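You operate a simulated robot arm through the tools that you are given. There is no shell and no other tool.

You run a simulated robot arm. Do the job below in one go: nothing can be reset, and whatever is moved stays where it is left.

JOB
Check the test gauge on the bench against the master at 1.5 bar, then pass it or cull it.
Fine: seat it, latch it, shut the vent, pump; it passes if both read the same; vent to 0 before the latch is opened; leave both open.

The check looks at the end state, three seconds after you hand in, the way a careful person would. Anything else that was tipped, shoved, dropped, spilled or broken makes it a failure.

ROBOT AND FRAMES
A 7-joint arm with a two-finger parallel gripper, fixed in place. Base frame: the origin is at the foot of the arm, x ahead of it, y to its left, z up. Units: m, degrees, N and s.
With the tool pointing down near the work surface it reaches from about 0.42 to 0.9 m from the base axis. Its first joint turns from -17.0 to 126.0 degrees. Payload 1.57 kg.
The TCP is the grasp point between the finger pads, 0.03 m short of the fingertips. In the tool frame z runs along the fingers and y along their closing line. Largest opening 0.08 m; finger width 0.017, thickness 0.012; the body of the gripper, 0.04 by 0.082 m, starts 0.08 m behind the TCP.
Orientation is told as [roll, pitch, yaw] about the base's x, y, z axes, in that order, counted from this pose: with the fingers straight down and closing along the base's y, the tool's x points along the base's -x, its y along +y and its z along -z.

CONTROLS
- The arm moves only by the tool step_arm. Its argument "targets" is text: rows parted by semicolons, each of 7 numbers parted by spaces: the shift along the tool's x, y, z in m, then the turn, a rotation vector about the tool's x, y, z in degrees, then the closure, from 0 (fully open) to 1 (shut). In form: dx dy dz wx wy wz claw; .... A call has 1 to 20 rows; each row shifts and turns the commanded pose from where the row before left it, along the tool's axes as they then stand. Each row takes 0.2 s and may step no farther than 0.05 m and 8.6 degrees from the row before; otherwise, or with a gripper value out of range, the whole call is refused. A pose out of reach is approached as far as the arm can. The call stops where the force on the tool passes 60 N (or 10 N more than at its start, if that is more) or the arm is blocked; 0.2 s more then pass. Each finger travels about 0.045 m/s and halts on what it meets, pressing with about 26 N; the grip force reading is that of the motor and also rises with nothing between the fingers. The clock runs only during rows and for 0.2 s after the last one: add rows that do not move to give the fingers time. It gives the time, the measured TCP pose, the force on the tool (base axes), the opening and the grip force at its end, in the units of the frame above (readings bear some noise), with the torque about the TCP (base axes, N m) and any sound that the robot's microphone picked up, and new pictures: "pictures" is both (left out), scene, wrist or none.
- Cameras (640 x 400 px; columns grow to the right, rows downward): "scene" is fixed at [0.3999, -0.5027, 1.493]; the picture's right is [0.99, -0.10, 0.00], its down [-0.02, -0.16, -0.99] and it looks along [0.10, 0.98, -0.16] (base axes); focal length 214 px, centre (320, 200). "wrist" rides on the gripper at [0.072, -0.007, -0.122] in the tool frame; the picture's right is [0.09, 1.00, 0.00], its down [-0.84, 0.08, -0.54] and it looks along [-0.54, 0.05, 0.84] (tool axes); focal length 238 px, centre (320, 200). There is no depth. A picture from a camera that has moved, and an enlarged one, comes with that camera's place and axes in the base frame and with its lens.
- raise_lower(by): slides the trunk up (or, below 0, down) by that many m; the arm rides with it, the base frame stays. It gives what a move gives, with no picture.
- enlarge(camera, box): a new picture of the part [left, top, right, bottom] of that camera's present view, enlarged. No time passes.
- close_job(): hands the job in; it is judged then, once.

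Places have to be worked out from the pictures, the camera data and where the tool is seen. Open the gripper and draw the arm clear of the work before you hand the job in, unless the task says otherwise.

The tools are called after "Emit:" as name(argument=value, ...) on one line, values as JSON. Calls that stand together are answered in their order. step_arm: Moves the arm, as the interface text tells. Its arguments: {"type":"object","properties":{"targets":{"type":"string"},"pictures":{"type":"string","enum":["both","scene","wrist","none"]}},"required":["targets"]} The other tools are called the same way: raise_lower (by) slides the trunk up or down; enlarge (camera, box) takes an enlarged picture of a part of a camera's view; close_job () hands the job in.

At the start:

```text
t: 0.0
tcp_pos: [0.4348, -0.022, 1.3085]
tcp_rot: [-0.1, 0.0, 0.0]
ft_force: [0.6, -0.2, 0.2]
torque: [0.01, -0.01, 0.02]
opening: 0.0799
grasp_force: 0.1
trunk travel left (down, up): [-0.7, 0.09]
```

scene: 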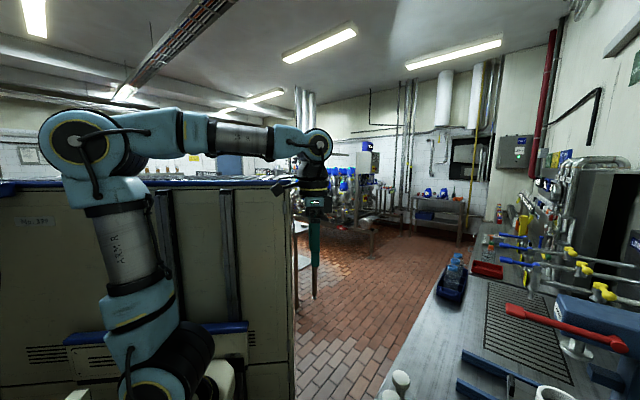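
wrist: 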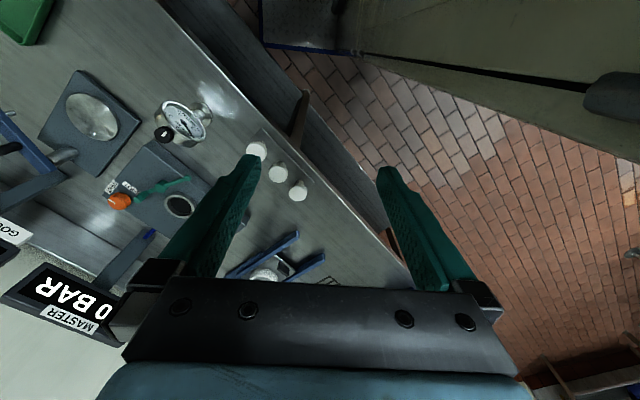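

The wrist view shows a bench with a gauge, a block with a socket, an orange knob lever, a master display. I'll enlarge both views to understand the layout.

Emit:
enlarge(camera="wrist", box=[0, 50, 320, 250])

Emit:
enlarge(camera="wrist", box=[0, 180, 320, 380])

Emit:
enlarge(camera="scene", box=[380, 200, 640, 400])

```text
2.00 times, centred on (160, 150) of wrist
camera zoom: at [0.362, -0.0284, 1.4316], right [-0.09, 1.0, 0.0], down [0.84, 0.08, 0.54], along [0.54, 0.05, -0.84], focal length 477 px, centre (640, 300)
```

zoom: 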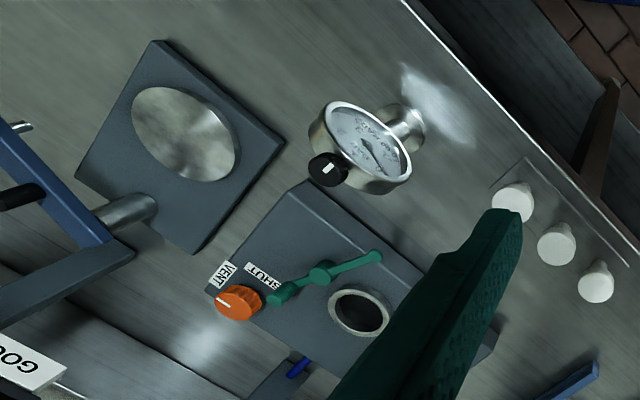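

```text
2.00 times, centred on (160, 280) of wrist
camera zoom: at [0.362, -0.0284, 1.4316], right [-0.09, 1.0, 0.0], down [0.84, 0.08, 0.54], along [0.54, 0.05, -0.84], focal length 477 px, centre (640, 40)
```

zoom: 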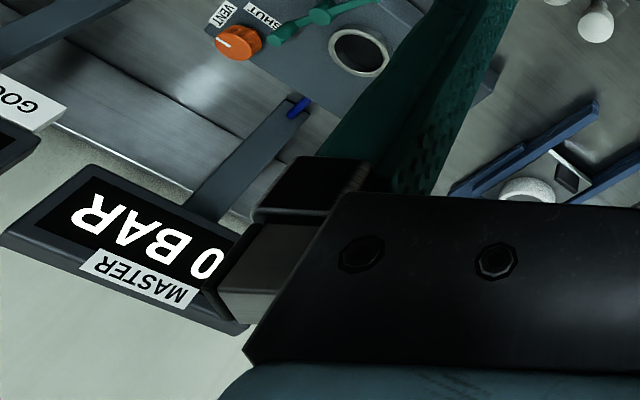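

```text
2.00 times, centred on (510, 300) of scene
camera zoom: at [0.3999, -0.5027, 1.493], right [0.99, -0.1, 0.0], down [-0.02, -0.16, -0.99], along [0.1, 0.98, -0.16], focal length 429 px, centre (-60, 0)
```

zoom: 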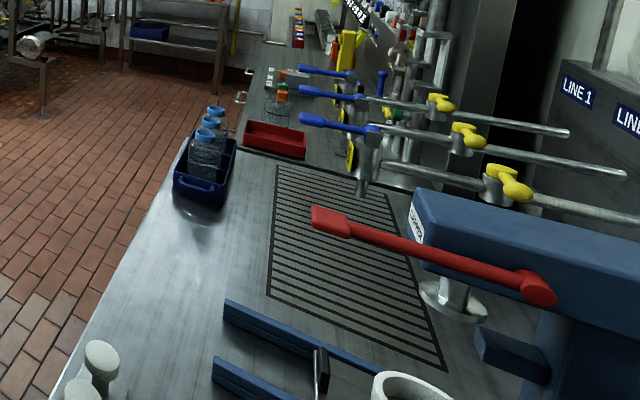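

The bench top is around z≈0.9, and the fixture lies at y≈-0.1…-0.4. I move the tool sideways toward -y while staying high, for a better overview.

Emit:
step_arm(targets="0 -0.04 0 0 0 0 0; 0 -0.04 0 0 0 0 0; 0 -0.04 0 0 0 0 0; 0 -0.04 0 0 0 0 0; 0 0 0 0 0 0 0")

```text
t: 1.2
tcp_pos: [0.4324, -0.1836, 1.3107]
tcp_rot: [0.0, 0.0, 0.0]
ft_force: [0.6, -0.9, -0.3]
torque: [-0.04, -0.01, 0.03]
opening: 0.0799
grasp_force: 0.0
trunk travel left (down, up): [-0.7, 0.09]
camera wrist: at [0.3615, -0.1894, 1.432], right [-0.09, 1.0, 0.0], down [0.84, 0.08, 0.54], along [0.54, 0.05, -0.84], focal length 238 px, centre (320, 200)
```

scene: 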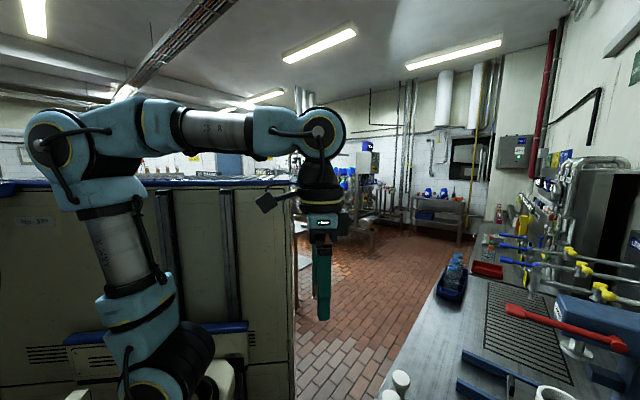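
wrist: 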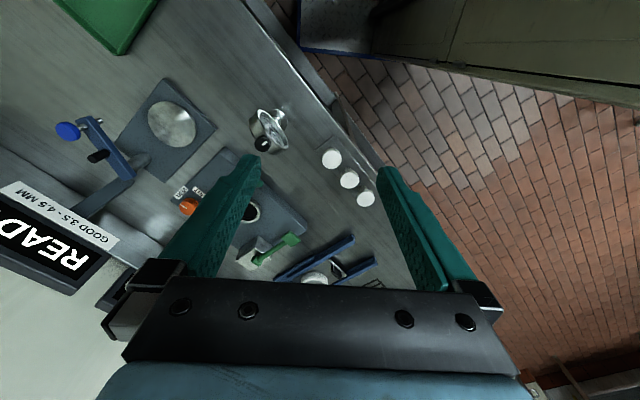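

Still freely moving. I continue toward -y to get the fixture in view between the fingers.

Emit:
step_arm(targets="0 -0.04 0 0 0 0 0; 0 -0.04 0 0 0 0 0; 0 -0.04 0 0 0 0 0; 0 0 0 0 0 0 0", pictures="wrist")

```text
t: 2.2
tcp_pos: [0.4322, -0.301, 1.3118]
tcp_rot: [0.1, 0.0, 0.2]
ft_force: [-0.2, -0.2, -0.9]
torque: [0.05, 0.02, -0.01]
opening: 0.0802
grasp_force: 0.0
trunk travel left (down, up): [-0.7, 0.09]
camera wrist: at [0.361, -0.3078, 1.4338], right [-0.09, 1.0, 0.0], down [0.84, 0.08, 0.54], along [0.54, 0.05, -0.84], focal length 238 px, centre (320, 200)
```

wrist: 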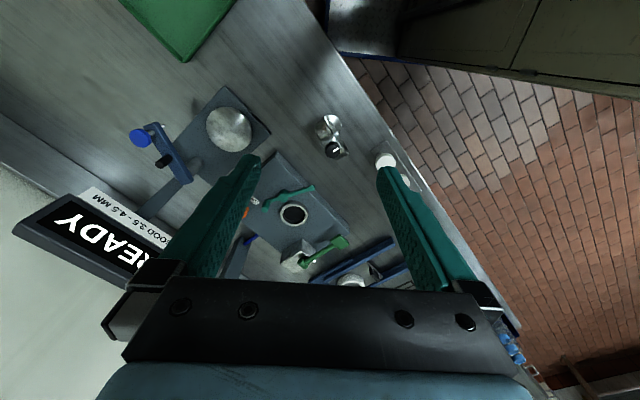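

Reach is fine here. I enlarge the fixture region.

Emit:
enlarge(camera="wrist", box=[220, 90, 420, 290])

Emit:
enlarge(camera="wrist", box=[0, 0, 320, 200])

```text
2.00 times, centred on (320, 190) of wrist
camera zoom: at [0.361, -0.3078, 1.4338], right [-0.09, 1.0, 0.0], down [0.84, 0.08, 0.54], along [0.54, 0.05, -0.84], focal length 477 px, centre (320, 220)
```

zoom: 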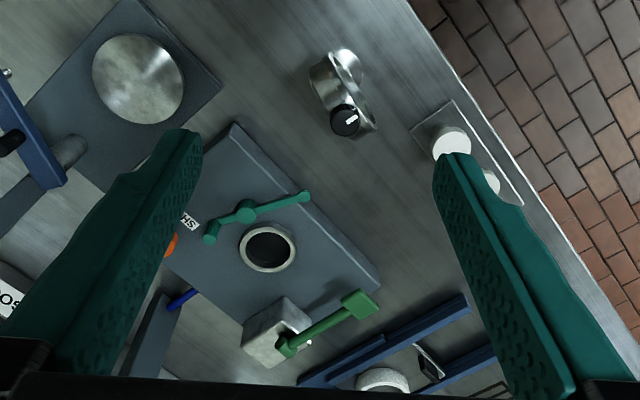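

```text
2.00 times, centred on (160, 100) of wrist
camera zoom: at [0.361, -0.3078, 1.4338], right [-0.09, 1.0, 0.0], down [0.84, 0.08, 0.54], along [0.54, 0.05, -0.84], focal length 477 px, centre (640, 400)
```

zoom: 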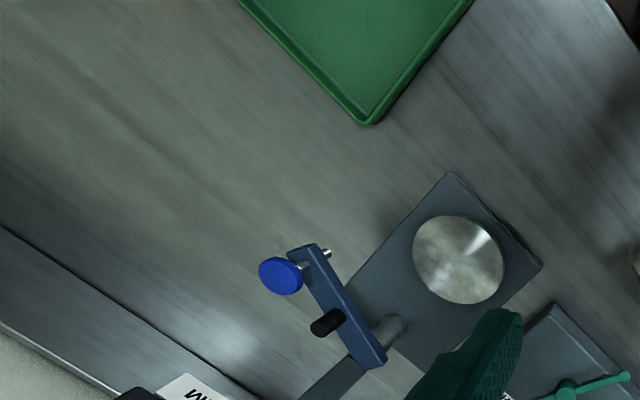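

The bench runs about 42° off the base x axis. I yaw the tool by -48° so the camera looks straight into the bench.

Emit:
step_arm(targets="0 0 0 0 0 8 0; 0 0 0 0 0 8 0; 0 0 0 0 0 8 0; 0 0 0 0 0 8 0; 0 0 0 0 0 8 0; 0 0 0 0 0 8 0; 0 0 0 0 0 0 0", pictures="both")

```text
t: 3.8
tcp_pos: [0.4326, -0.3014, 1.3111]
tcp_rot: [0.1, 0.0, -48.1]
ft_force: [0.9, 0.7, 0.3]
torque: [-0.02, 0.01, -0.02]
opening: 0.0798
grasp_force: 0.1
trunk travel left (down, up): [-0.7, 0.09]
camera wrist: at [0.3809, -0.2525, 1.432], right [0.68, 0.73, 0.0], down [0.62, -0.57, 0.54], along [0.4, -0.37, -0.84], focal length 238 px, centre (320, 200)
```

scene: 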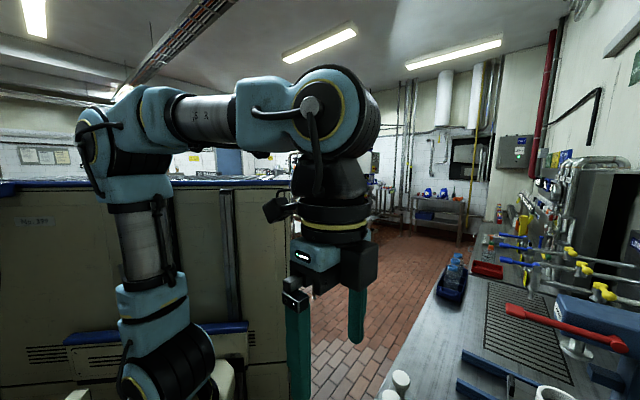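
wrist: 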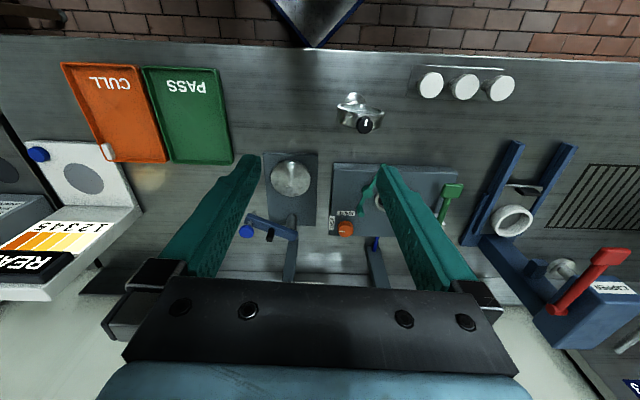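

Now CULL (orange) and PASS (green) trays, the fixture, vent knob and labels are visible. I shift along the bench to centre the fixture between the fingers and lower somewhat.

Emit:
step_arm(targets="0 0.04 0 0 0 0 0; 0 0.04 0 0 0 0 0; 0 0.04 0.03 0 0 0 0; 0 0 0.04 0 0 0 0; 0 0 0.04 0 0 0 0; 0 0 0 0 0 0 0", pictures="both")

Emit:
enlarge(camera="wrist", box=[220, 60, 440, 280])

```text
t: 5.2
tcp_pos: [0.5219, -0.2211, 1.1978]
tcp_rot: [0.0, 0.0, -47.9]
ft_force: [0.6, 0.0, 0.0]
torque: [-0.01, 0.0, 0.0]
opening: 0.08
grasp_force: 0.0
trunk travel left (down, up): [-0.7, 0.09]
camera wrist: at [0.4698, -0.1723, 1.3193], right [0.68, 0.74, 0.0], down [0.62, -0.57, 0.54], along [0.4, -0.37, -0.84], focal length 238 px, centre (320, 200)
```

scene: 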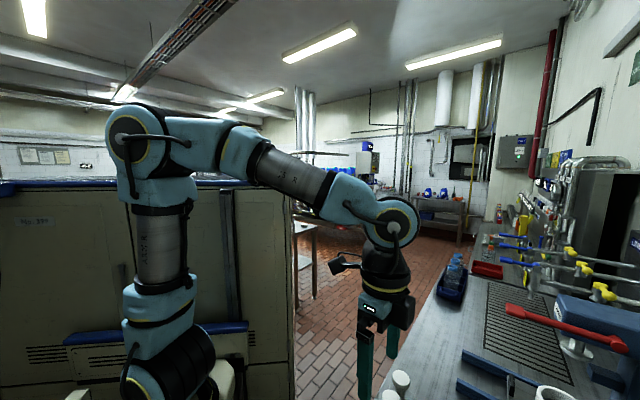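
wrist: 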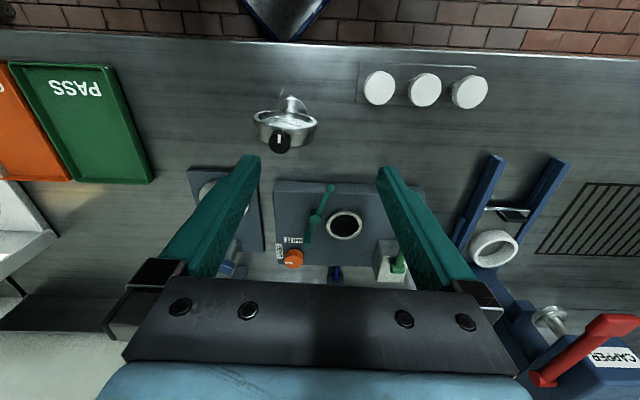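

```text
1.82 times, centred on (330, 170) of wrist
camera zoom: at [0.4698, -0.1723, 1.3193], right [0.68, 0.74, 0.0], down [0.62, -0.57, 0.54], along [0.4, -0.37, -0.84], focal length 433 px, centre (302, 254)
```

zoom: 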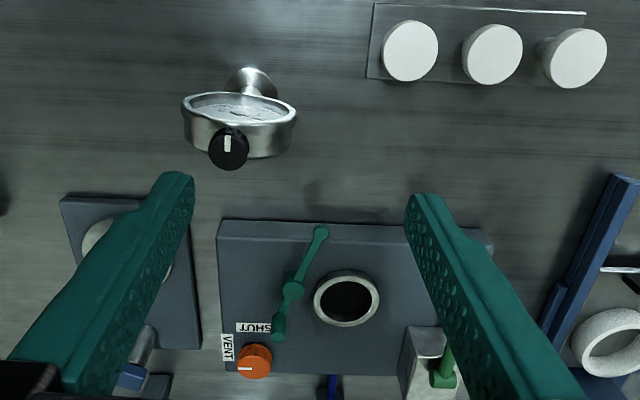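

The gauge seems to stand upright on its stem at about (0.505,-0.276), dial facing the robot, with a black knob on it; the socket is about (0.73,-0.34,0.94). I back off and tilt the tool to see the gauge from a lower angle.

Emit:
step_arm(targets="0.04 -0.02 0 0 0 0 0; 0.03 -0.02 0 0 0 0 0; 0 0 0 0 -8 0 0; 0 0 0 0 -8 0 0; 0 0 0 0 -8 0 0; 0 0 0 0 -8 0 0; 0 0 0 0 0 0 0", pictures="wrist")

```text
t: 6.8
tcp_pos: [0.4729, -0.2048, 1.1635]
tcp_rot: [0.1, -32.1, -48.0]
ft_force: [0.0, -0.8, 0.6]
torque: [0.0, 0.01, 0.01]
opening: 0.08
grasp_force: 0.1
out of reach, approached as far as the arm can: row 4, 5, 6
trunk travel left (down, up): [-0.7, 0.09]
camera wrist: at [0.3841, -0.1147, 1.2286], right [0.69, 0.73, -0.05], down [0.34, -0.26, 0.9], along [0.64, -0.64, -0.43], focal length 238 px, centre (320, 200)
```

wrist: 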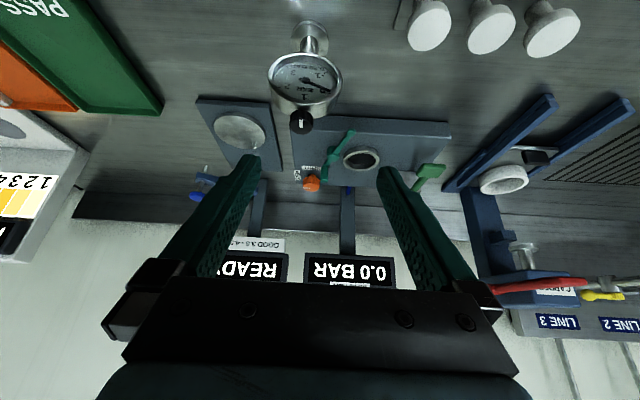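

This tilted view shows the gauge dial, fixture and the master display (0.0 BAR) at once. I enlarge the details.

Emit:
enlarge(camera="wrist", box=[250, 10, 360, 140])

Emit:
enlarge(camera="wrist", box=[190, 90, 460, 290])

```text
3.08 times, centred on (305, 75) of wrist
camera zoom: at [0.3841, -0.1147, 1.2286], right [0.69, 0.73, -0.05], down [0.34, -0.26, 0.9], along [0.64, -0.64, -0.43], focal length 733 px, centre (366, 585)
```

zoom: 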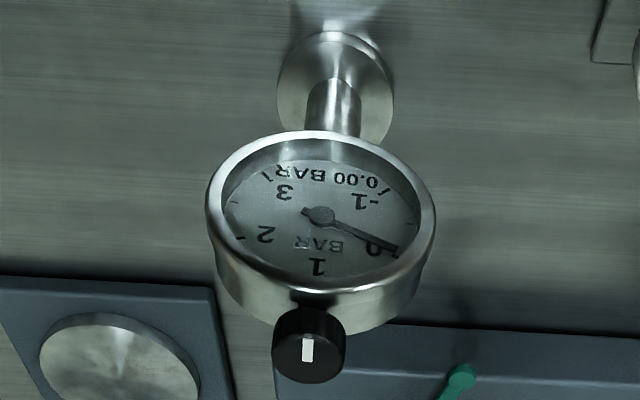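

```text
2.00 times, centred on (325, 190) of wrist
camera zoom: at [0.3841, -0.1147, 1.2286], right [0.69, 0.73, -0.05], down [0.34, -0.26, 0.9], along [0.64, -0.64, -0.43], focal length 477 px, centre (310, 220)
```

zoom: 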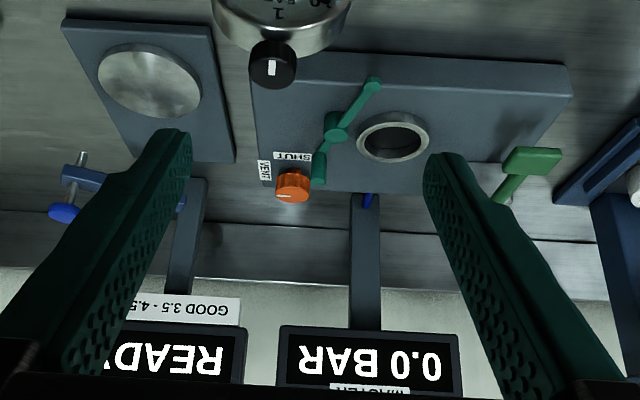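

The gauge's case is about 92 mm across with a small black knob on top, the whole thing standing at about (0.503,-0.268), top around z 1.05. Now I untilt and move over the fixture for a close look at latch, vent and pump.

Emit:
step_arm(targets="0 0 0 0 8 0 0; 0 0 0 0 8 0 0; 0 0 0 0 8 0 0; 0 0 0 0 8 0 0; -0.04 0.03 0 0 0 0 0; -0.04 0.03 0 0 0 0 0; -0.04 0.02 0 0 0 0 0; -0.03 0 0.02 0 0 0 0; 0 0 0 0 0 0 0", pictures="wrist")

Emit:
enlarge(camera="wrist", box=[210, 80, 430, 280])

```text
t: 8.8
tcp_pos: [0.6321, -0.2624, 1.1408]
tcp_rot: [-0.1, 0.0, -47.9]
ft_force: [0.0, 0.3, 0.6]
torque: [0.01, 0.0, 0.0]
opening: 0.0801
grasp_force: 0.1
trunk travel left (down, up): [-0.7, 0.09]
camera wrist: at [0.5788, -0.2138, 1.2638], right [0.68, 0.74, 0.0], down [0.62, -0.57, 0.54], along [0.4, -0.37, -0.84], focal length 238 px, centre (320, 200)
```

wrist: 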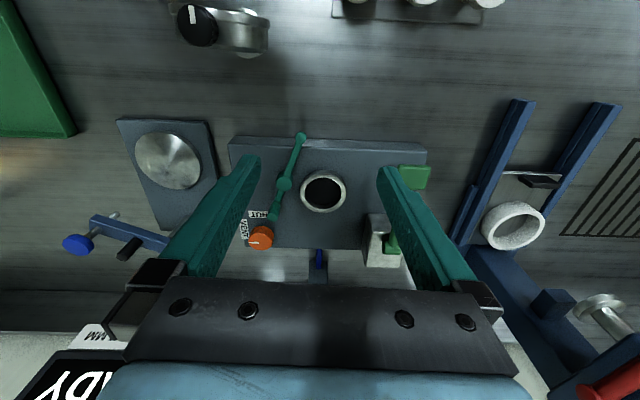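

```text
2.00 times, centred on (320, 180) of wrist
camera zoom: at [0.5788, -0.2138, 1.2638], right [0.68, 0.74, 0.0], down [0.62, -0.57, 0.54], along [0.4, -0.37, -0.84], focal length 477 px, centre (320, 240)
```

zoom: 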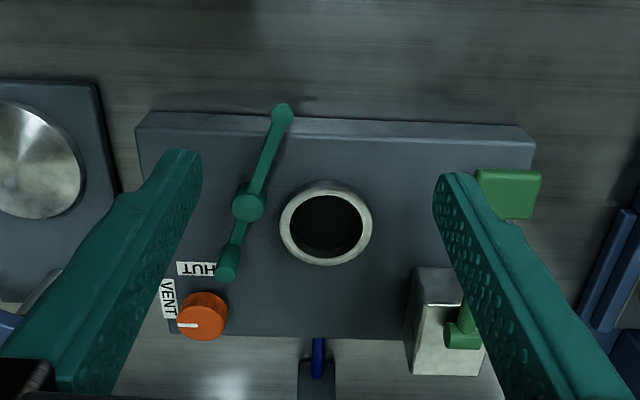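

I shift so the latch and vent are centred between the fingers, and get lower for detail.

Emit:
step_arm(targets="0 -0.035 0.02 0 0 0 0; 0.02 -0.03 0.03 0 0 0 0; 0 0 0 0 0 0 0", pictures="wrist")

Emit:
enlarge(camera="wrist", box=[250, 140, 400, 270])

```text
t: 9.6
tcp_pos: [0.5687, -0.2893, 1.0951]
tcp_rot: [-0.1, 0.0, -48.0]
ft_force: [0.0, -0.5, 1.1]
torque: [0.02, -0.01, 0.0]
opening: 0.0801
grasp_force: 0.0
trunk travel left (down, up): [-0.7, 0.09]
camera wrist: at [0.5168, -0.241, 1.2162], right [0.68, 0.74, 0.0], down [0.62, -0.57, 0.54], along [0.4, -0.37, -0.84], focal length 238 px, centre (320, 200)
```

wrist: 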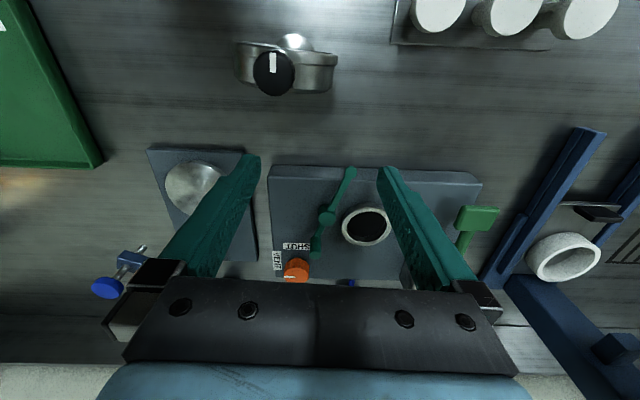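

```text
3.08 times, centred on (325, 205) of wrist
camera zoom: at [0.5168, -0.241, 1.2162], right [0.68, 0.74, 0.0], down [0.62, -0.57, 0.54], along [0.4, -0.37, -0.84], focal length 733 px, centre (305, 185)
```

zoom: 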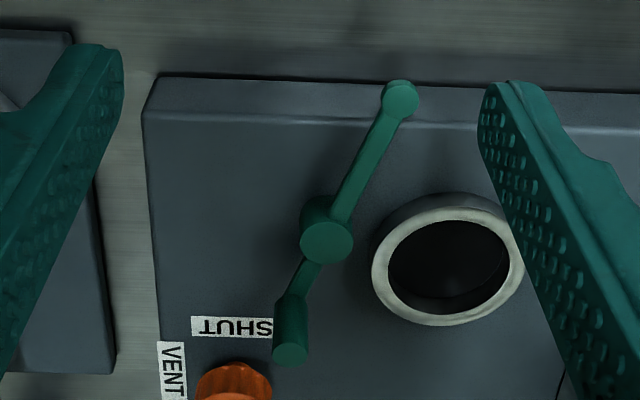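

Latch: hub ≈(0.667,-0.367,0.961), handle peg ≈(0.685,-0.405,0.987), clamp tip ≈(0.638,-0.301); socket ≈(0.720,-0.338,0.950). Now a look at the gauge from above for its thickness.

Emit:
enlarge(camera="wrist", box=[210, 10, 370, 120])

Emit:
enlarge(camera="wrist", box=[380, 170, 540, 290])

```text
3.64 times, centred on (290, 65) of wrist
camera zoom: at [0.5168, -0.241, 1.2162], right [0.68, 0.74, 0.0], down [0.62, -0.57, 0.54], along [0.4, -0.37, -0.84], focal length 867 px, centre (429, 691)
```

zoom: 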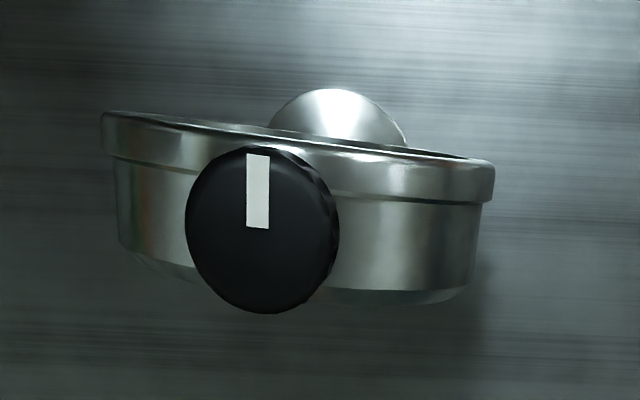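

```text
3.33 times, centred on (460, 230) of wrist
camera zoom: at [0.5168, -0.241, 1.2162], right [0.68, 0.74, 0.0], down [0.62, -0.57, 0.54], along [0.4, -0.37, -0.84], focal length 794 px, centre (-147, 100)
```

zoom: 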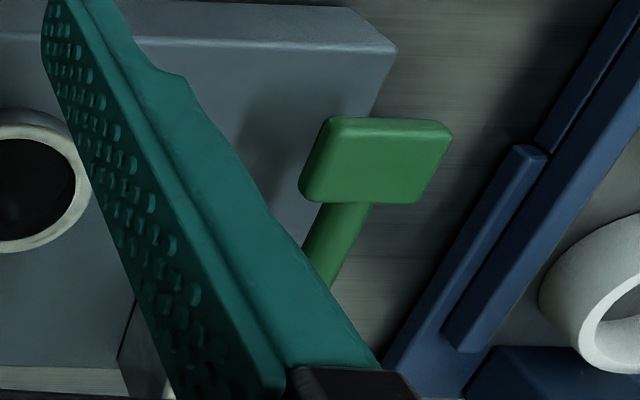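

The gauge's plane is along the bench direction; I'll grip the case across its thickness (about 30 mm) with the fingers straddling the top knob. I raise, then yaw +90° so the fingers close perpendicular to the dial.

Emit:
step_arm(targets="0 0 -0.05 0 0 0 0; 0 0 -0.05 0 0 0 0; 0 0 0 0 0 -8.5 0; 0 0 0 0 0 -8.5 0; 0 0 0 0 0 -8.5 0; 0 0 0 0 0 -8.5 0; 0 0 0 0 0 -8.5 0; 0 0 0 0 0 -8.5 0; 0 0 0 0 0 -8.5 0; 0 0 0 0 0 -8.5 0; 0 0 0 0 0 -8.5 0; 0 0 0 0 0 -8.5 0; 0 0 0 0 0 -5 0; 0 0 0 0 0 0 0", pictures="both")

```text
t: 12.6
tcp_pos: [0.5713, -0.2901, 1.1952]
tcp_rot: [0.0, 0.0, 42.1]
ft_force: [0.3, -0.6, 0.3]
torque: [0.0, -0.02, -0.01]
opening: 0.0803
grasp_force: 0.0
trunk travel left (down, up): [-0.7, 0.09]
camera wrist: at [0.523, -0.3445, 1.3168], right [-0.74, 0.68, 0.0], down [0.57, 0.62, 0.54], along [0.37, 0.4, -0.84], focal length 238 px, centre (320, 200)
```

scene: 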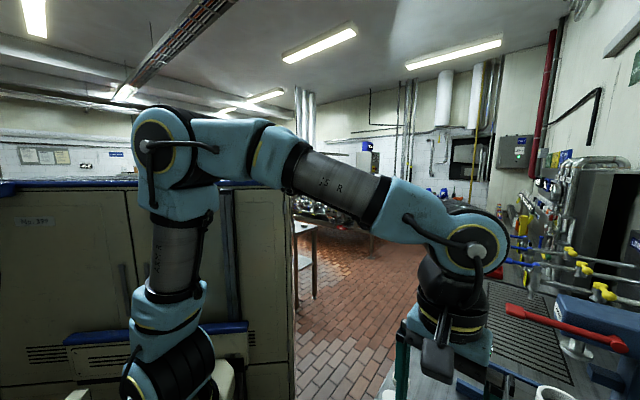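
wrist: 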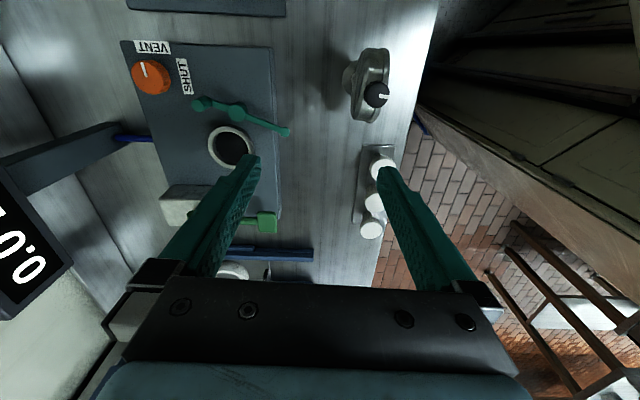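

Orientation reached. I move above the gauge at (0.507,-0.270), staying high, and check alignment.

Emit:
step_arm(targets="0.017 0.029 0 0 0 0 0; 0.017 0.029 0 0 0 0 0; 0 0 0.04 0 0 0 0; 0 0 0 0 0 0 0", pictures="wrist")

Emit:
enlarge(camera="wrist", box=[240, 60, 400, 280])

```text
t: 13.6
tcp_pos: [0.5048, -0.2697, 1.1584]
tcp_rot: [0.0, 0.0, 41.9]
ft_force: [1.0, 0.8, 0.8]
torque: [0.02, -0.01, 0.0]
opening: 0.0798
grasp_force: 0.0
trunk travel left (down, up): [-0.7, 0.09]
camera wrist: at [0.4555, -0.3234, 1.2802], right [-0.74, 0.68, 0.0], down [0.57, 0.62, 0.54], along [0.37, 0.4, -0.84], focal length 238 px, centre (320, 200)
```

wrist: 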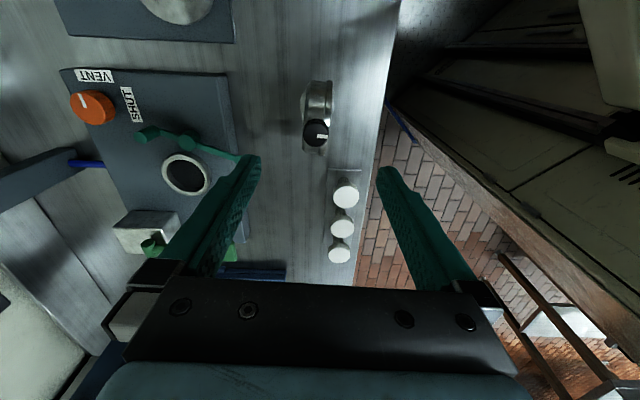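

```text
1.82 times, centred on (320, 170) of wrist
camera zoom: at [0.4555, -0.3234, 1.2802], right [-0.74, 0.68, 0.0], down [0.57, 0.62, 0.54], along [0.37, 0.4, -0.84], focal length 433 px, centre (320, 254)
```

zoom: 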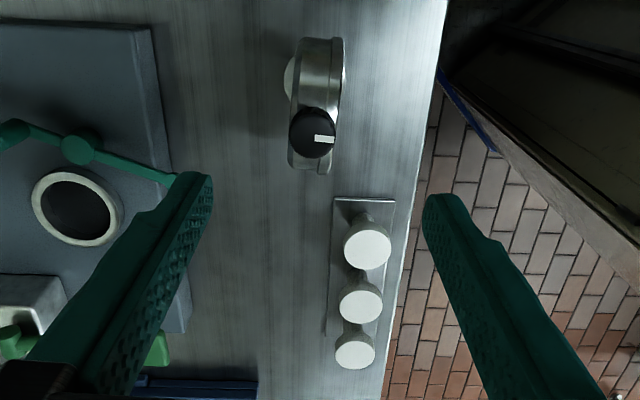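

Case centre is at about n 4 mm beyond the TCP; I correct and descend straddling the case to z≈1.02.

Emit:
step_arm(targets="0 -0.004 0.035 0 0 0 0; 0 0 0.035 0 0 0 0; 0 0 0.035 0 0 0 0; 0 0 0.03 0 0 0 0; 0 0 0 0 0 0 0", pictures="wrist")

Emit:
enlarge(camera="wrist", box=[220, 80, 420, 280])

```text
t: 14.8
tcp_pos: [0.5068, -0.2745, 1.0203]
tcp_rot: [0.0, 0.1, 42.0]
ft_force: [0.4, 0.0, 1.1]
torque: [0.01, -0.01, -0.01]
opening: 0.08
grasp_force: 0.2
trunk travel left (down, up): [-0.7, 0.09]
camera wrist: at [0.4575, -0.3276, 1.1425], right [-0.74, 0.68, 0.0], down [0.57, 0.62, 0.54], along [0.37, 0.4, -0.84], focal length 238 px, centre (320, 200)
```

wrist: 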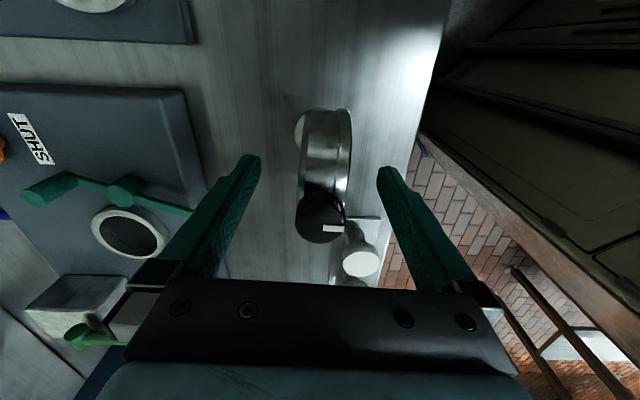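

```text
2.00 times, centred on (320, 180) of wrist
camera zoom: at [0.4575, -0.3276, 1.1425], right [-0.74, 0.68, 0.0], down [0.57, 0.62, 0.54], along [0.37, 0.4, -0.84], focal length 477 px, centre (320, 240)
```

zoom: 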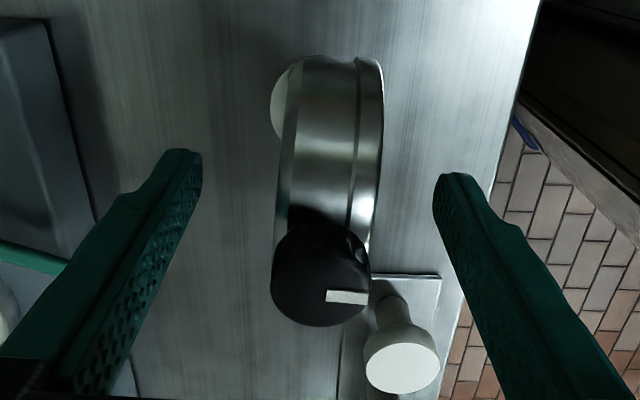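

The case and knob sit centrally between the fingers. I close the gripper.

Emit:
step_arm(targets="0 0.002 0.005 0 0 0 0; 0 0 0 0 0 0 1; 0 0 0 0 0 0 1; 0 0 0 0 0 0 1; 0 0 0 0 0 0 1; 0 0 0 0 0 0 1; 0 0 0 0 0 0 1", pictures="wrist")

```text
t: 16.4
tcp_pos: [0.5045, -0.2719, 1.0156]
tcp_rot: [0.0, 0.0, 41.9]
ft_force: [-0.1, 0.3, 1.0]
torque: [-0.06, -0.07, -0.06]
opening: 0.0278
grasp_force: 25.8
trunk travel left (down, up): [-0.7, 0.09]
camera wrist: at [0.457, -0.3265, 1.1376], right [-0.74, 0.68, 0.0], down [0.57, 0.62, 0.54], along [0.37, 0.4, -0.84], focal length 238 px, centre (320, 200)
```

wrist: 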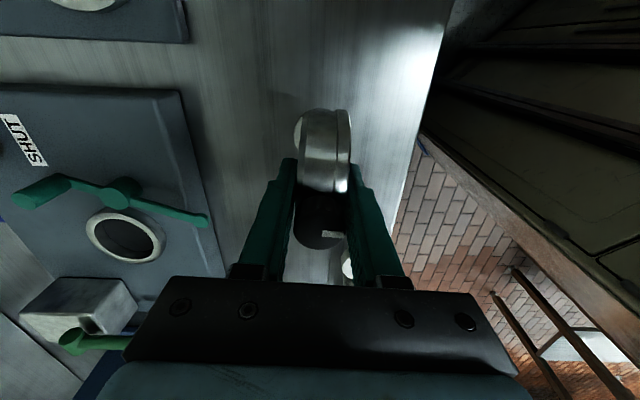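

Gripped at 27.8 mm opening. I lift gently and check.

Emit:
step_arm(targets="0 0 -0.01 0 0 0 1; 0 0 -0.02 0 0 0 1; 0 0 -0.03 0 0 0 1; 0 0 -0.04 0 0 0 1; 0 0 0 0 0 0 1", pictures="both")

Emit:
enlarge(camera="wrist", box=[220, 80, 420, 280])

Emit:
enlarge(camera="scene", box=[340, 280, 500, 400])

```text
t: 17.6
tcp_pos: [0.5058, -0.271, 1.1136]
tcp_rot: [0.0, 0.0, 42.0]
ft_force: [-0.9, -0.5, -3.0]
torque: [0.0, 0.03, 0.01]
opening: 0.0278
grasp_force: 26.1
trunk travel left (down, up): [-0.7, 0.09]
camera wrist: at [0.4577, -0.3248, 1.2356], right [-0.74, 0.68, 0.0], down [0.57, 0.62, 0.54], along [0.37, 0.4, -0.84], focal length 238 px, centre (320, 200)
```

scene: 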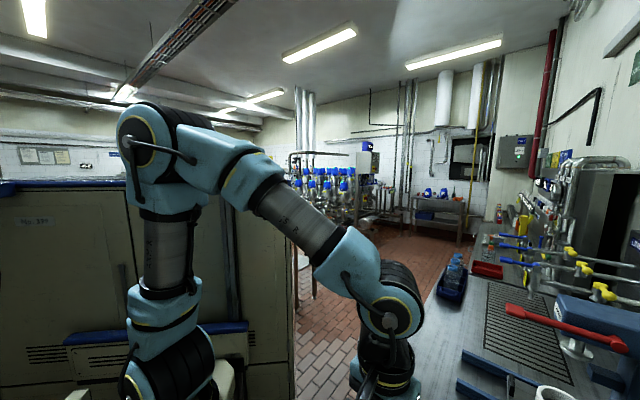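
wrist: 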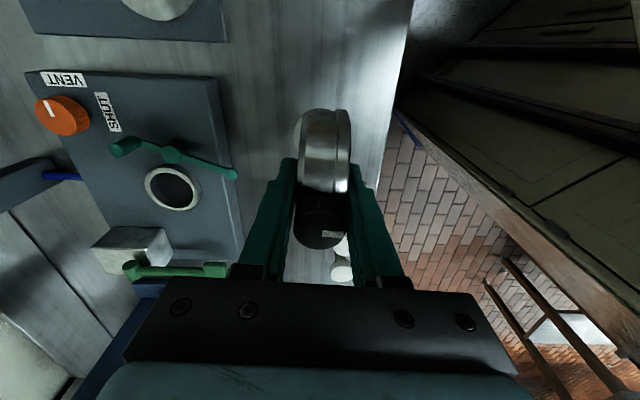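

```text
2.00 times, centred on (320, 180) of wrist
camera zoom: at [0.4577, -0.3248, 1.2356], right [-0.74, 0.68, 0.0], down [0.57, 0.62, 0.54], along [0.37, 0.4, -0.84], focal length 477 px, centre (320, 240)
```

zoom: 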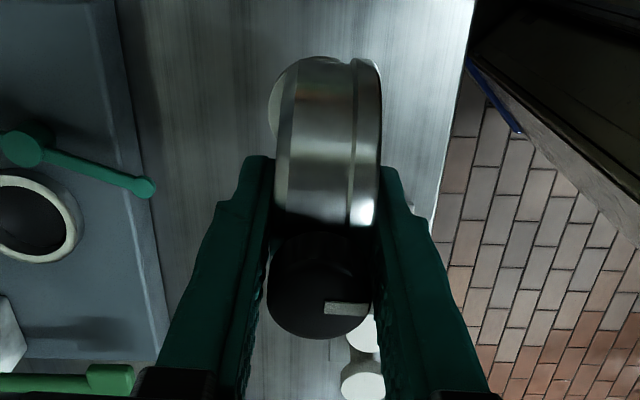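

```text
3.33 times, centred on (420, 340) of scene
camera zoom: at [0.3999, -0.5027, 1.493], right [0.99, -0.1, 0.0], down [-0.02, -0.16, -0.99], along [0.1, 0.98, -0.16], focal length 715 px, centre (-13, -267)
```

zoom: 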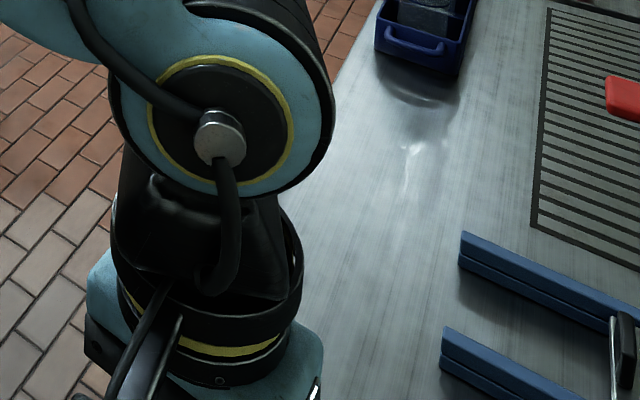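

The gauge came up cleanly (~3.5 N). To measure its base offset relative to the TCP I carry it into the scene camera's view, high above everything.

Emit:
step_arm(targets="0 0 -0.03 0 0 0 1; -0.03 0.0225 -0.018 0 0 0 1; -0.03 0.0225 -0.018 0 0 0 1; -0.03 0.0225 -0.018 0 0 0 1; -0.03 0.0225 -0.018 0 0 0 1; -0.03 0.0225 -0.018 0 0 0 1; -0.03 0.0225 -0.018 0 0 0 1; 0 0 0 0 0 0 1; 0 0 0 0 0 0 1", pictures="scene")

Emit:
enlarge(camera="scene", box=[320, 220, 410, 310])

```text
t: 19.6
tcp_pos: [0.5496, -0.0512, 1.2491]
tcp_rot: [0.1, -0.1, 42.0]
ft_force: [-0.3, -0.2, -3.5]
torque: [-0.02, 0.02, -0.04]
opening: 0.0278
grasp_force: 26.1
trunk travel left (down, up): [-0.7, 0.09]
```

scene: 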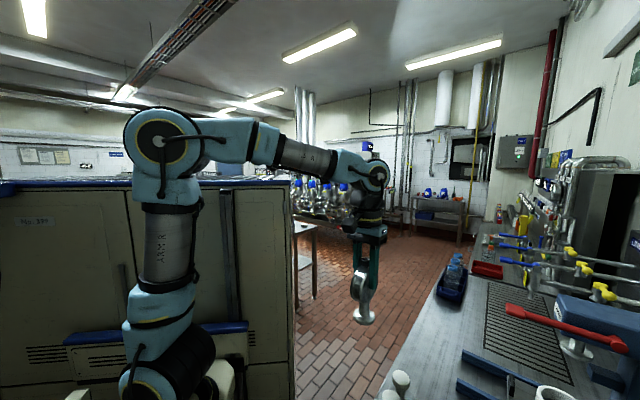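

```text
4.44 times, centred on (365, 265) of scene
camera zoom: at [0.3999, -0.5027, 1.493], right [0.99, -0.1, 0.0], down [-0.02, -0.16, -0.99], along [0.1, 0.98, -0.16], focal length 953 px, centre (120, -89)
```

zoom: 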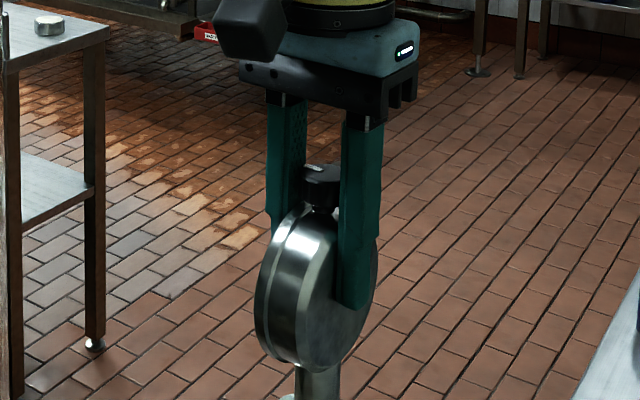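

I need the base too; enlarge slightly lower.

Emit:
enlarge(camera="scene", box=[325, 240, 405, 330])

Emit:
enlarge(camera="scene", box=[340, 290, 390, 330])

```text
4.44 times, centred on (365, 285) of scene
camera zoom: at [0.3999, -0.5027, 1.493], right [0.99, -0.1, 0.0], down [-0.02, -0.16, -0.99], along [0.1, 0.98, -0.16], focal length 953 px, centre (120, -178)
```

zoom: 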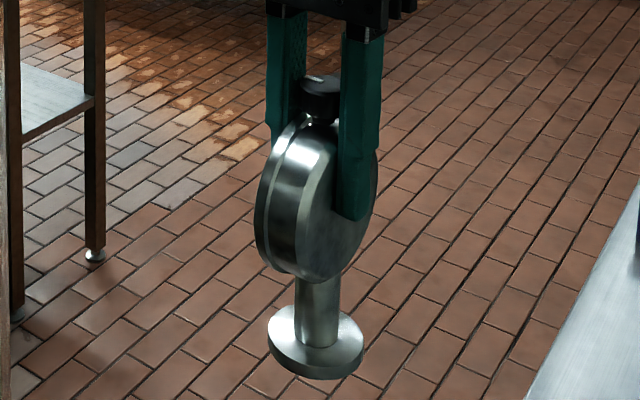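

```text
10.00 times, centred on (365, 310) of scene
camera zoom: at [0.3999, -0.5027, 1.493], right [0.99, -0.1, 0.0], down [-0.02, -0.16, -0.99], along [0.1, 0.98, -0.16], focal length 2145 px, centre (-130, -900)
```

zoom: 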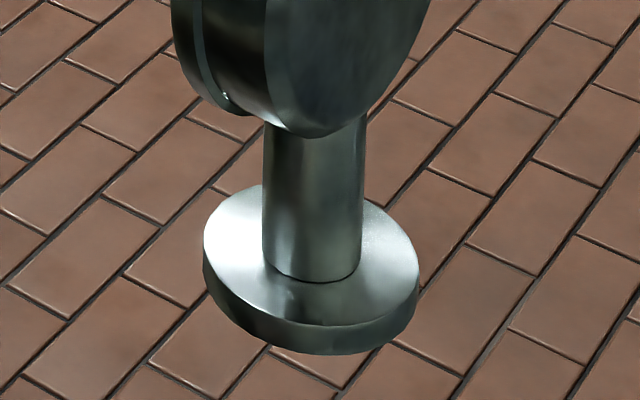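

In this view the base disc (Ø≈51 mm) is centred under the fingers within ~1 mm. I yaw -60° to check the other direction.

Emit:
step_arm(targets="0 0 0 0 0 7.5 1; 0 0 0 0 0 7.5 1; 0 0 0 0 0 7.5 1; 0 0 0 0 0 7.5 1; 0 0 0 0 0 7.5 1; 0 0 0 0 0 7.5 1; 0 0 0 0 0 7.5 1; 0 0 0 0 0 7.5 1; 0 0 0 0 0 0 1; 0 0 0 0 0 0 1", pictures="scene")

Emit:
enlarge(camera="scene", box=[325, 240, 405, 330])

Emit:
enlarge(camera="scene", box=[340, 290, 390, 330])

Emit:
enlarge(camera="scene", box=[340, 240, 390, 280])

```text
t: 21.8
tcp_pos: [0.5509, -0.0518, 1.2541]
tcp_rot: [0.0, 0.0, -18.0]
ft_force: [0.4, 0.4, -2.7]
torque: [0.02, -0.03, -0.01]
opening: 0.028
grasp_force: 25.7
trunk travel left (down, up): [-0.7, 0.09]
```

scene: 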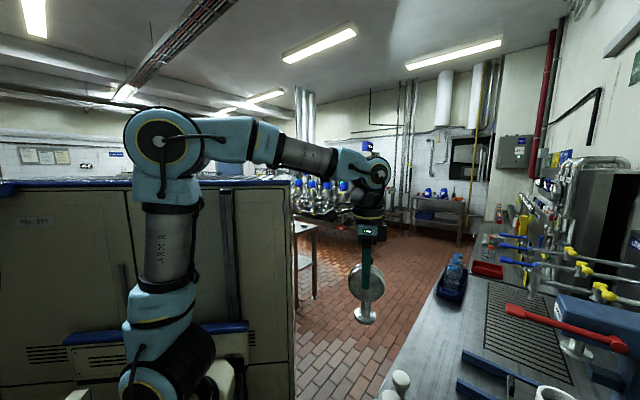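

```text
4.44 times, centred on (365, 285) of scene
camera zoom: at [0.3999, -0.5027, 1.493], right [0.99, -0.1, 0.0], down [-0.02, -0.16, -0.99], along [0.1, 0.98, -0.16], focal length 953 px, centre (120, -178)
```

zoom: 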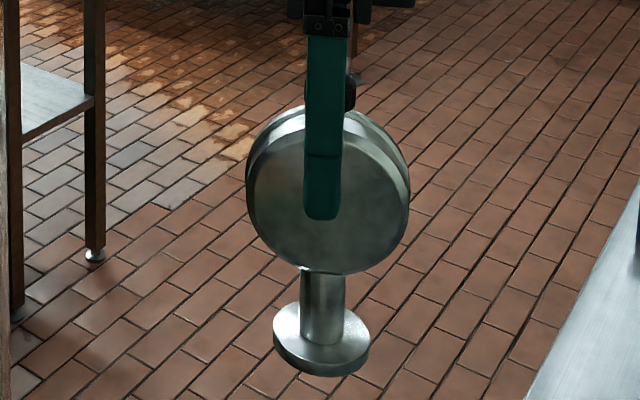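

```text
10.00 times, centred on (365, 310) of scene
camera zoom: at [0.3999, -0.5027, 1.493], right [0.99, -0.1, 0.0], down [-0.02, -0.16, -0.99], along [0.1, 0.98, -0.16], focal length 2145 px, centre (-130, -900)
```

zoom: 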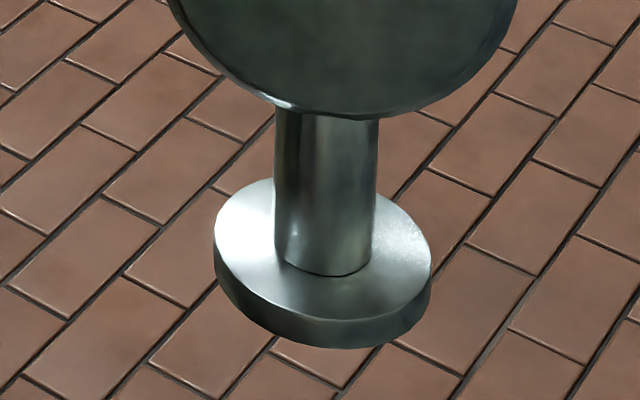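

```text
10.00 times, centred on (365, 260) of scene
camera zoom: at [0.3999, -0.5027, 1.493], right [0.99, -0.1, 0.0], down [-0.02, -0.16, -0.99], along [0.1, 0.98, -0.16], focal length 2145 px, centre (-130, -400)
```

zoom: 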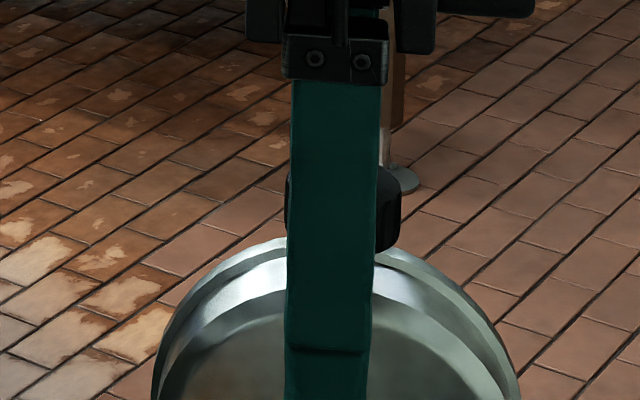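

Base disc is about 1.5 mm toward +u of the tool axis, otherwise centred, bottom ≈126 mm below the TCP. Combining views, the socket centre is ≈(0.7203,-0.3393). I return to yaw 42° and move above the socket, still high.

Emit:
step_arm(targets="0 0 0 0 0 -7.5 1; 0 0 0 0 0 -7.5 1; 0 0 0 0 0 -7.5 1; 0 0 0 0 0 -7.5 1; 0 0 0 0 0 -7.5 1; 0 0 0 0 0 -7.5 1; 0 0 0 0 0 -7.5 1; 0 0 0 0 0 -7.5 1; 0.0085 -0.0408 0 0 0 0 1; 0.0085 -0.0408 0 0 0 0 1; 0.0085 -0.0408 0 0 0 0 1; 0.0085 -0.0408 0 0 0 0 1; 0.0085 -0.0408 0 0 0 0 1; 0.0085 -0.0408 0 0 0 0 1; 0.0085 -0.0408 0 0 0 0 1; 0 0 0 0 0 0 1; 0 0 0 0 0 0 1", pictures="both")

```text
t: 25.4
tcp_pos: [0.6991, -0.3006, 1.2518]
tcp_rot: [0.0, 0.0, 42.0]
ft_force: [-0.6, 0.1, -2.8]
torque: [-0.01, 0.01, 0.02]
opening: 0.0279
grasp_force: 25.8
trunk travel left (down, up): [-0.7, 0.09]
camera wrist: at [0.6515, -0.3546, 1.3727], right [-0.73, 0.68, 0.0], down [0.57, 0.62, 0.54], along [0.37, 0.4, -0.84], focal length 238 px, centre (320, 200)
```

scene: 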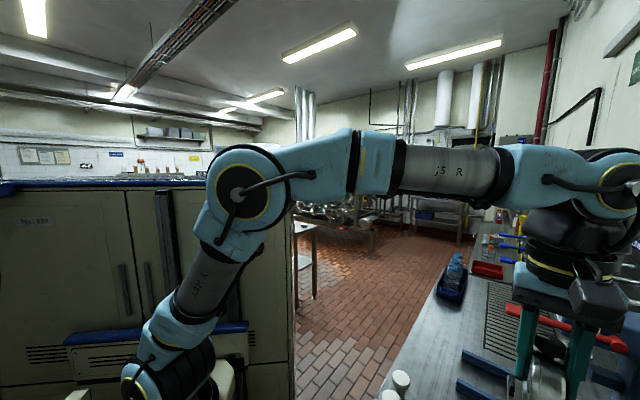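
wrist: 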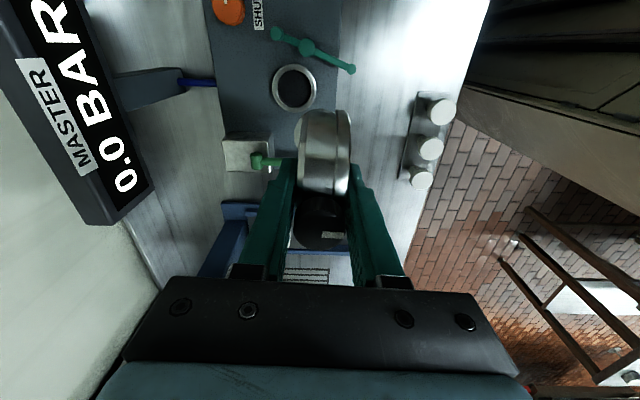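

I move the last 45 mm over the socket and lower to about z 1.11 (base ≈35 mm above the ring).

Emit:
step_arm(targets="0.006 -0.0215 0 0 0 0 1; 0.0056 -0.0214 0 0 0 0 1; 0 0 0.03 0 0 0 1; 0 0 0.04 0 0 0 1; 0 0 0.04 0 0 0 1; 0 0 0.03 0 0 0 1; 0 0 0 0 0 0 1; 0 0 0 0 0 0 1", pictures="both")

Emit:
enlarge(camera="wrist", box=[220, 20, 420, 220])

```text
t: 27.2
tcp_pos: [0.7187, -0.3405, 1.1126]
tcp_rot: [0.0, 0.0, 42.0]
ft_force: [-0.7, -1.0, -2.8]
torque: [-0.01, 0.01, -0.03]
opening: 0.028
grasp_force: 26.5
trunk travel left (down, up): [-0.7, 0.09]
camera wrist: at [0.6707, -0.3936, 1.2348], right [-0.74, 0.68, 0.0], down [0.57, 0.62, 0.54], along [0.37, 0.4, -0.84], focal length 238 px, centre (320, 200)
```

scene: 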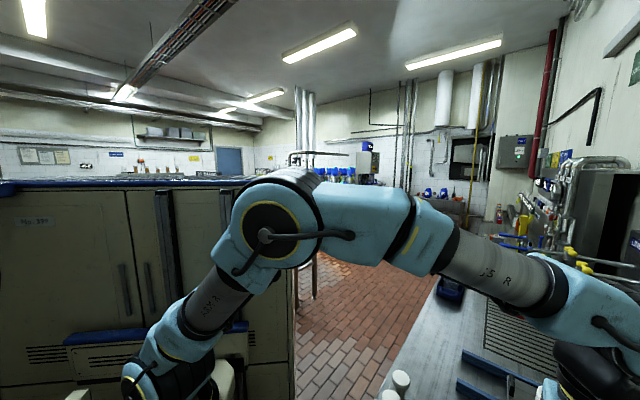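
wrist: 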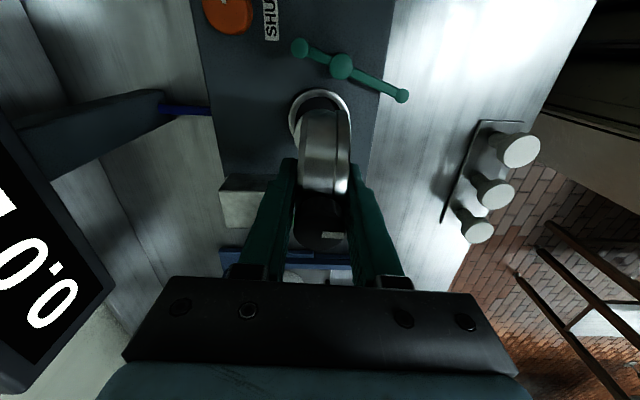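

```text
2.00 times, centred on (320, 120) of wrist
camera zoom: at [0.6707, -0.3936, 1.2348], right [-0.74, 0.68, 0.0], down [0.57, 0.62, 0.54], along [0.37, 0.4, -0.84], focal length 477 px, centre (320, 360)
```

zoom: 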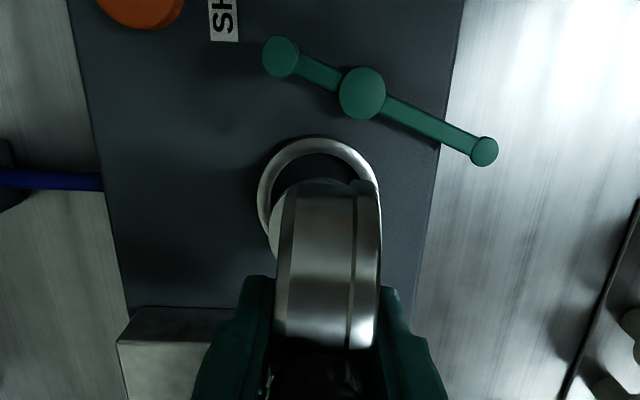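

Alignment looks good; small correction (+u 1.5 mm, +n 1 mm) and I descend to just above the ring, then in fine steps while watching force.

Emit:
step_arm(targets="-0.0015 -0.001 0.01 0 0 0 1; 0 0 0.01 0 0 0 1; 0 0 0.008 0 0 0 1; 0 0 0 0 0 0 1", pictures="wrist")

Emit:
enlarge(camera="wrist", box=[250, 50, 390, 190])

```text
t: 28.2
tcp_pos: [0.7208, -0.3412, 1.0854]
tcp_rot: [0.0, 0.0, 42.1]
ft_force: [-0.4, -0.1, -2.5]
torque: [0.0, 0.03, 0.0]
opening: 0.0278
grasp_force: 26.1
trunk travel left (down, up): [-0.7, 0.09]
camera wrist: at [0.6728, -0.3941, 1.206], right [-0.73, 0.68, 0.0], down [0.57, 0.62, 0.54], along [0.37, 0.4, -0.84], focal length 238 px, centre (320, 200)
```

wrist: 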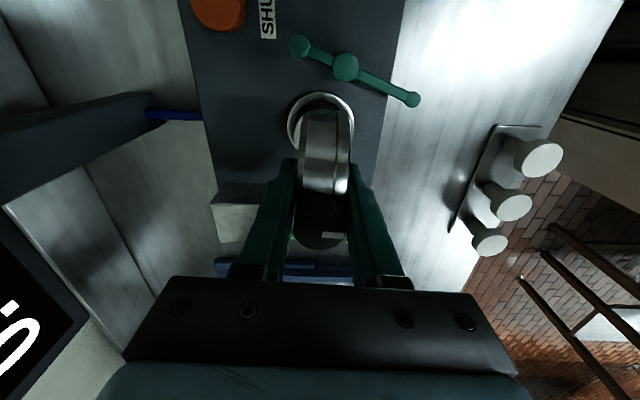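

```text
2.86 times, centred on (320, 120) of wrist
camera zoom: at [0.6728, -0.3941, 1.206], right [-0.73, 0.68, 0.0], down [0.57, 0.62, 0.54], along [0.37, 0.4, -0.84], focal length 681 px, centre (320, 429)
```

zoom: 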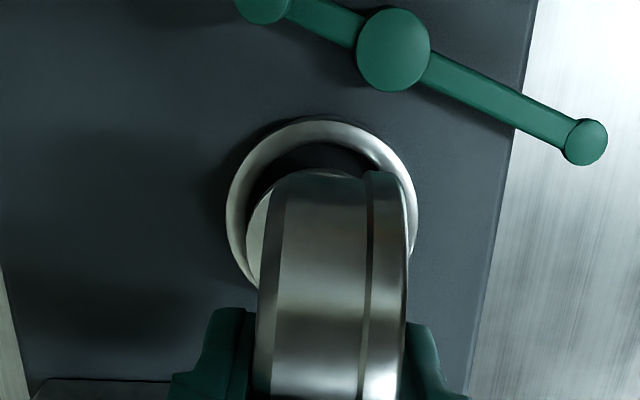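

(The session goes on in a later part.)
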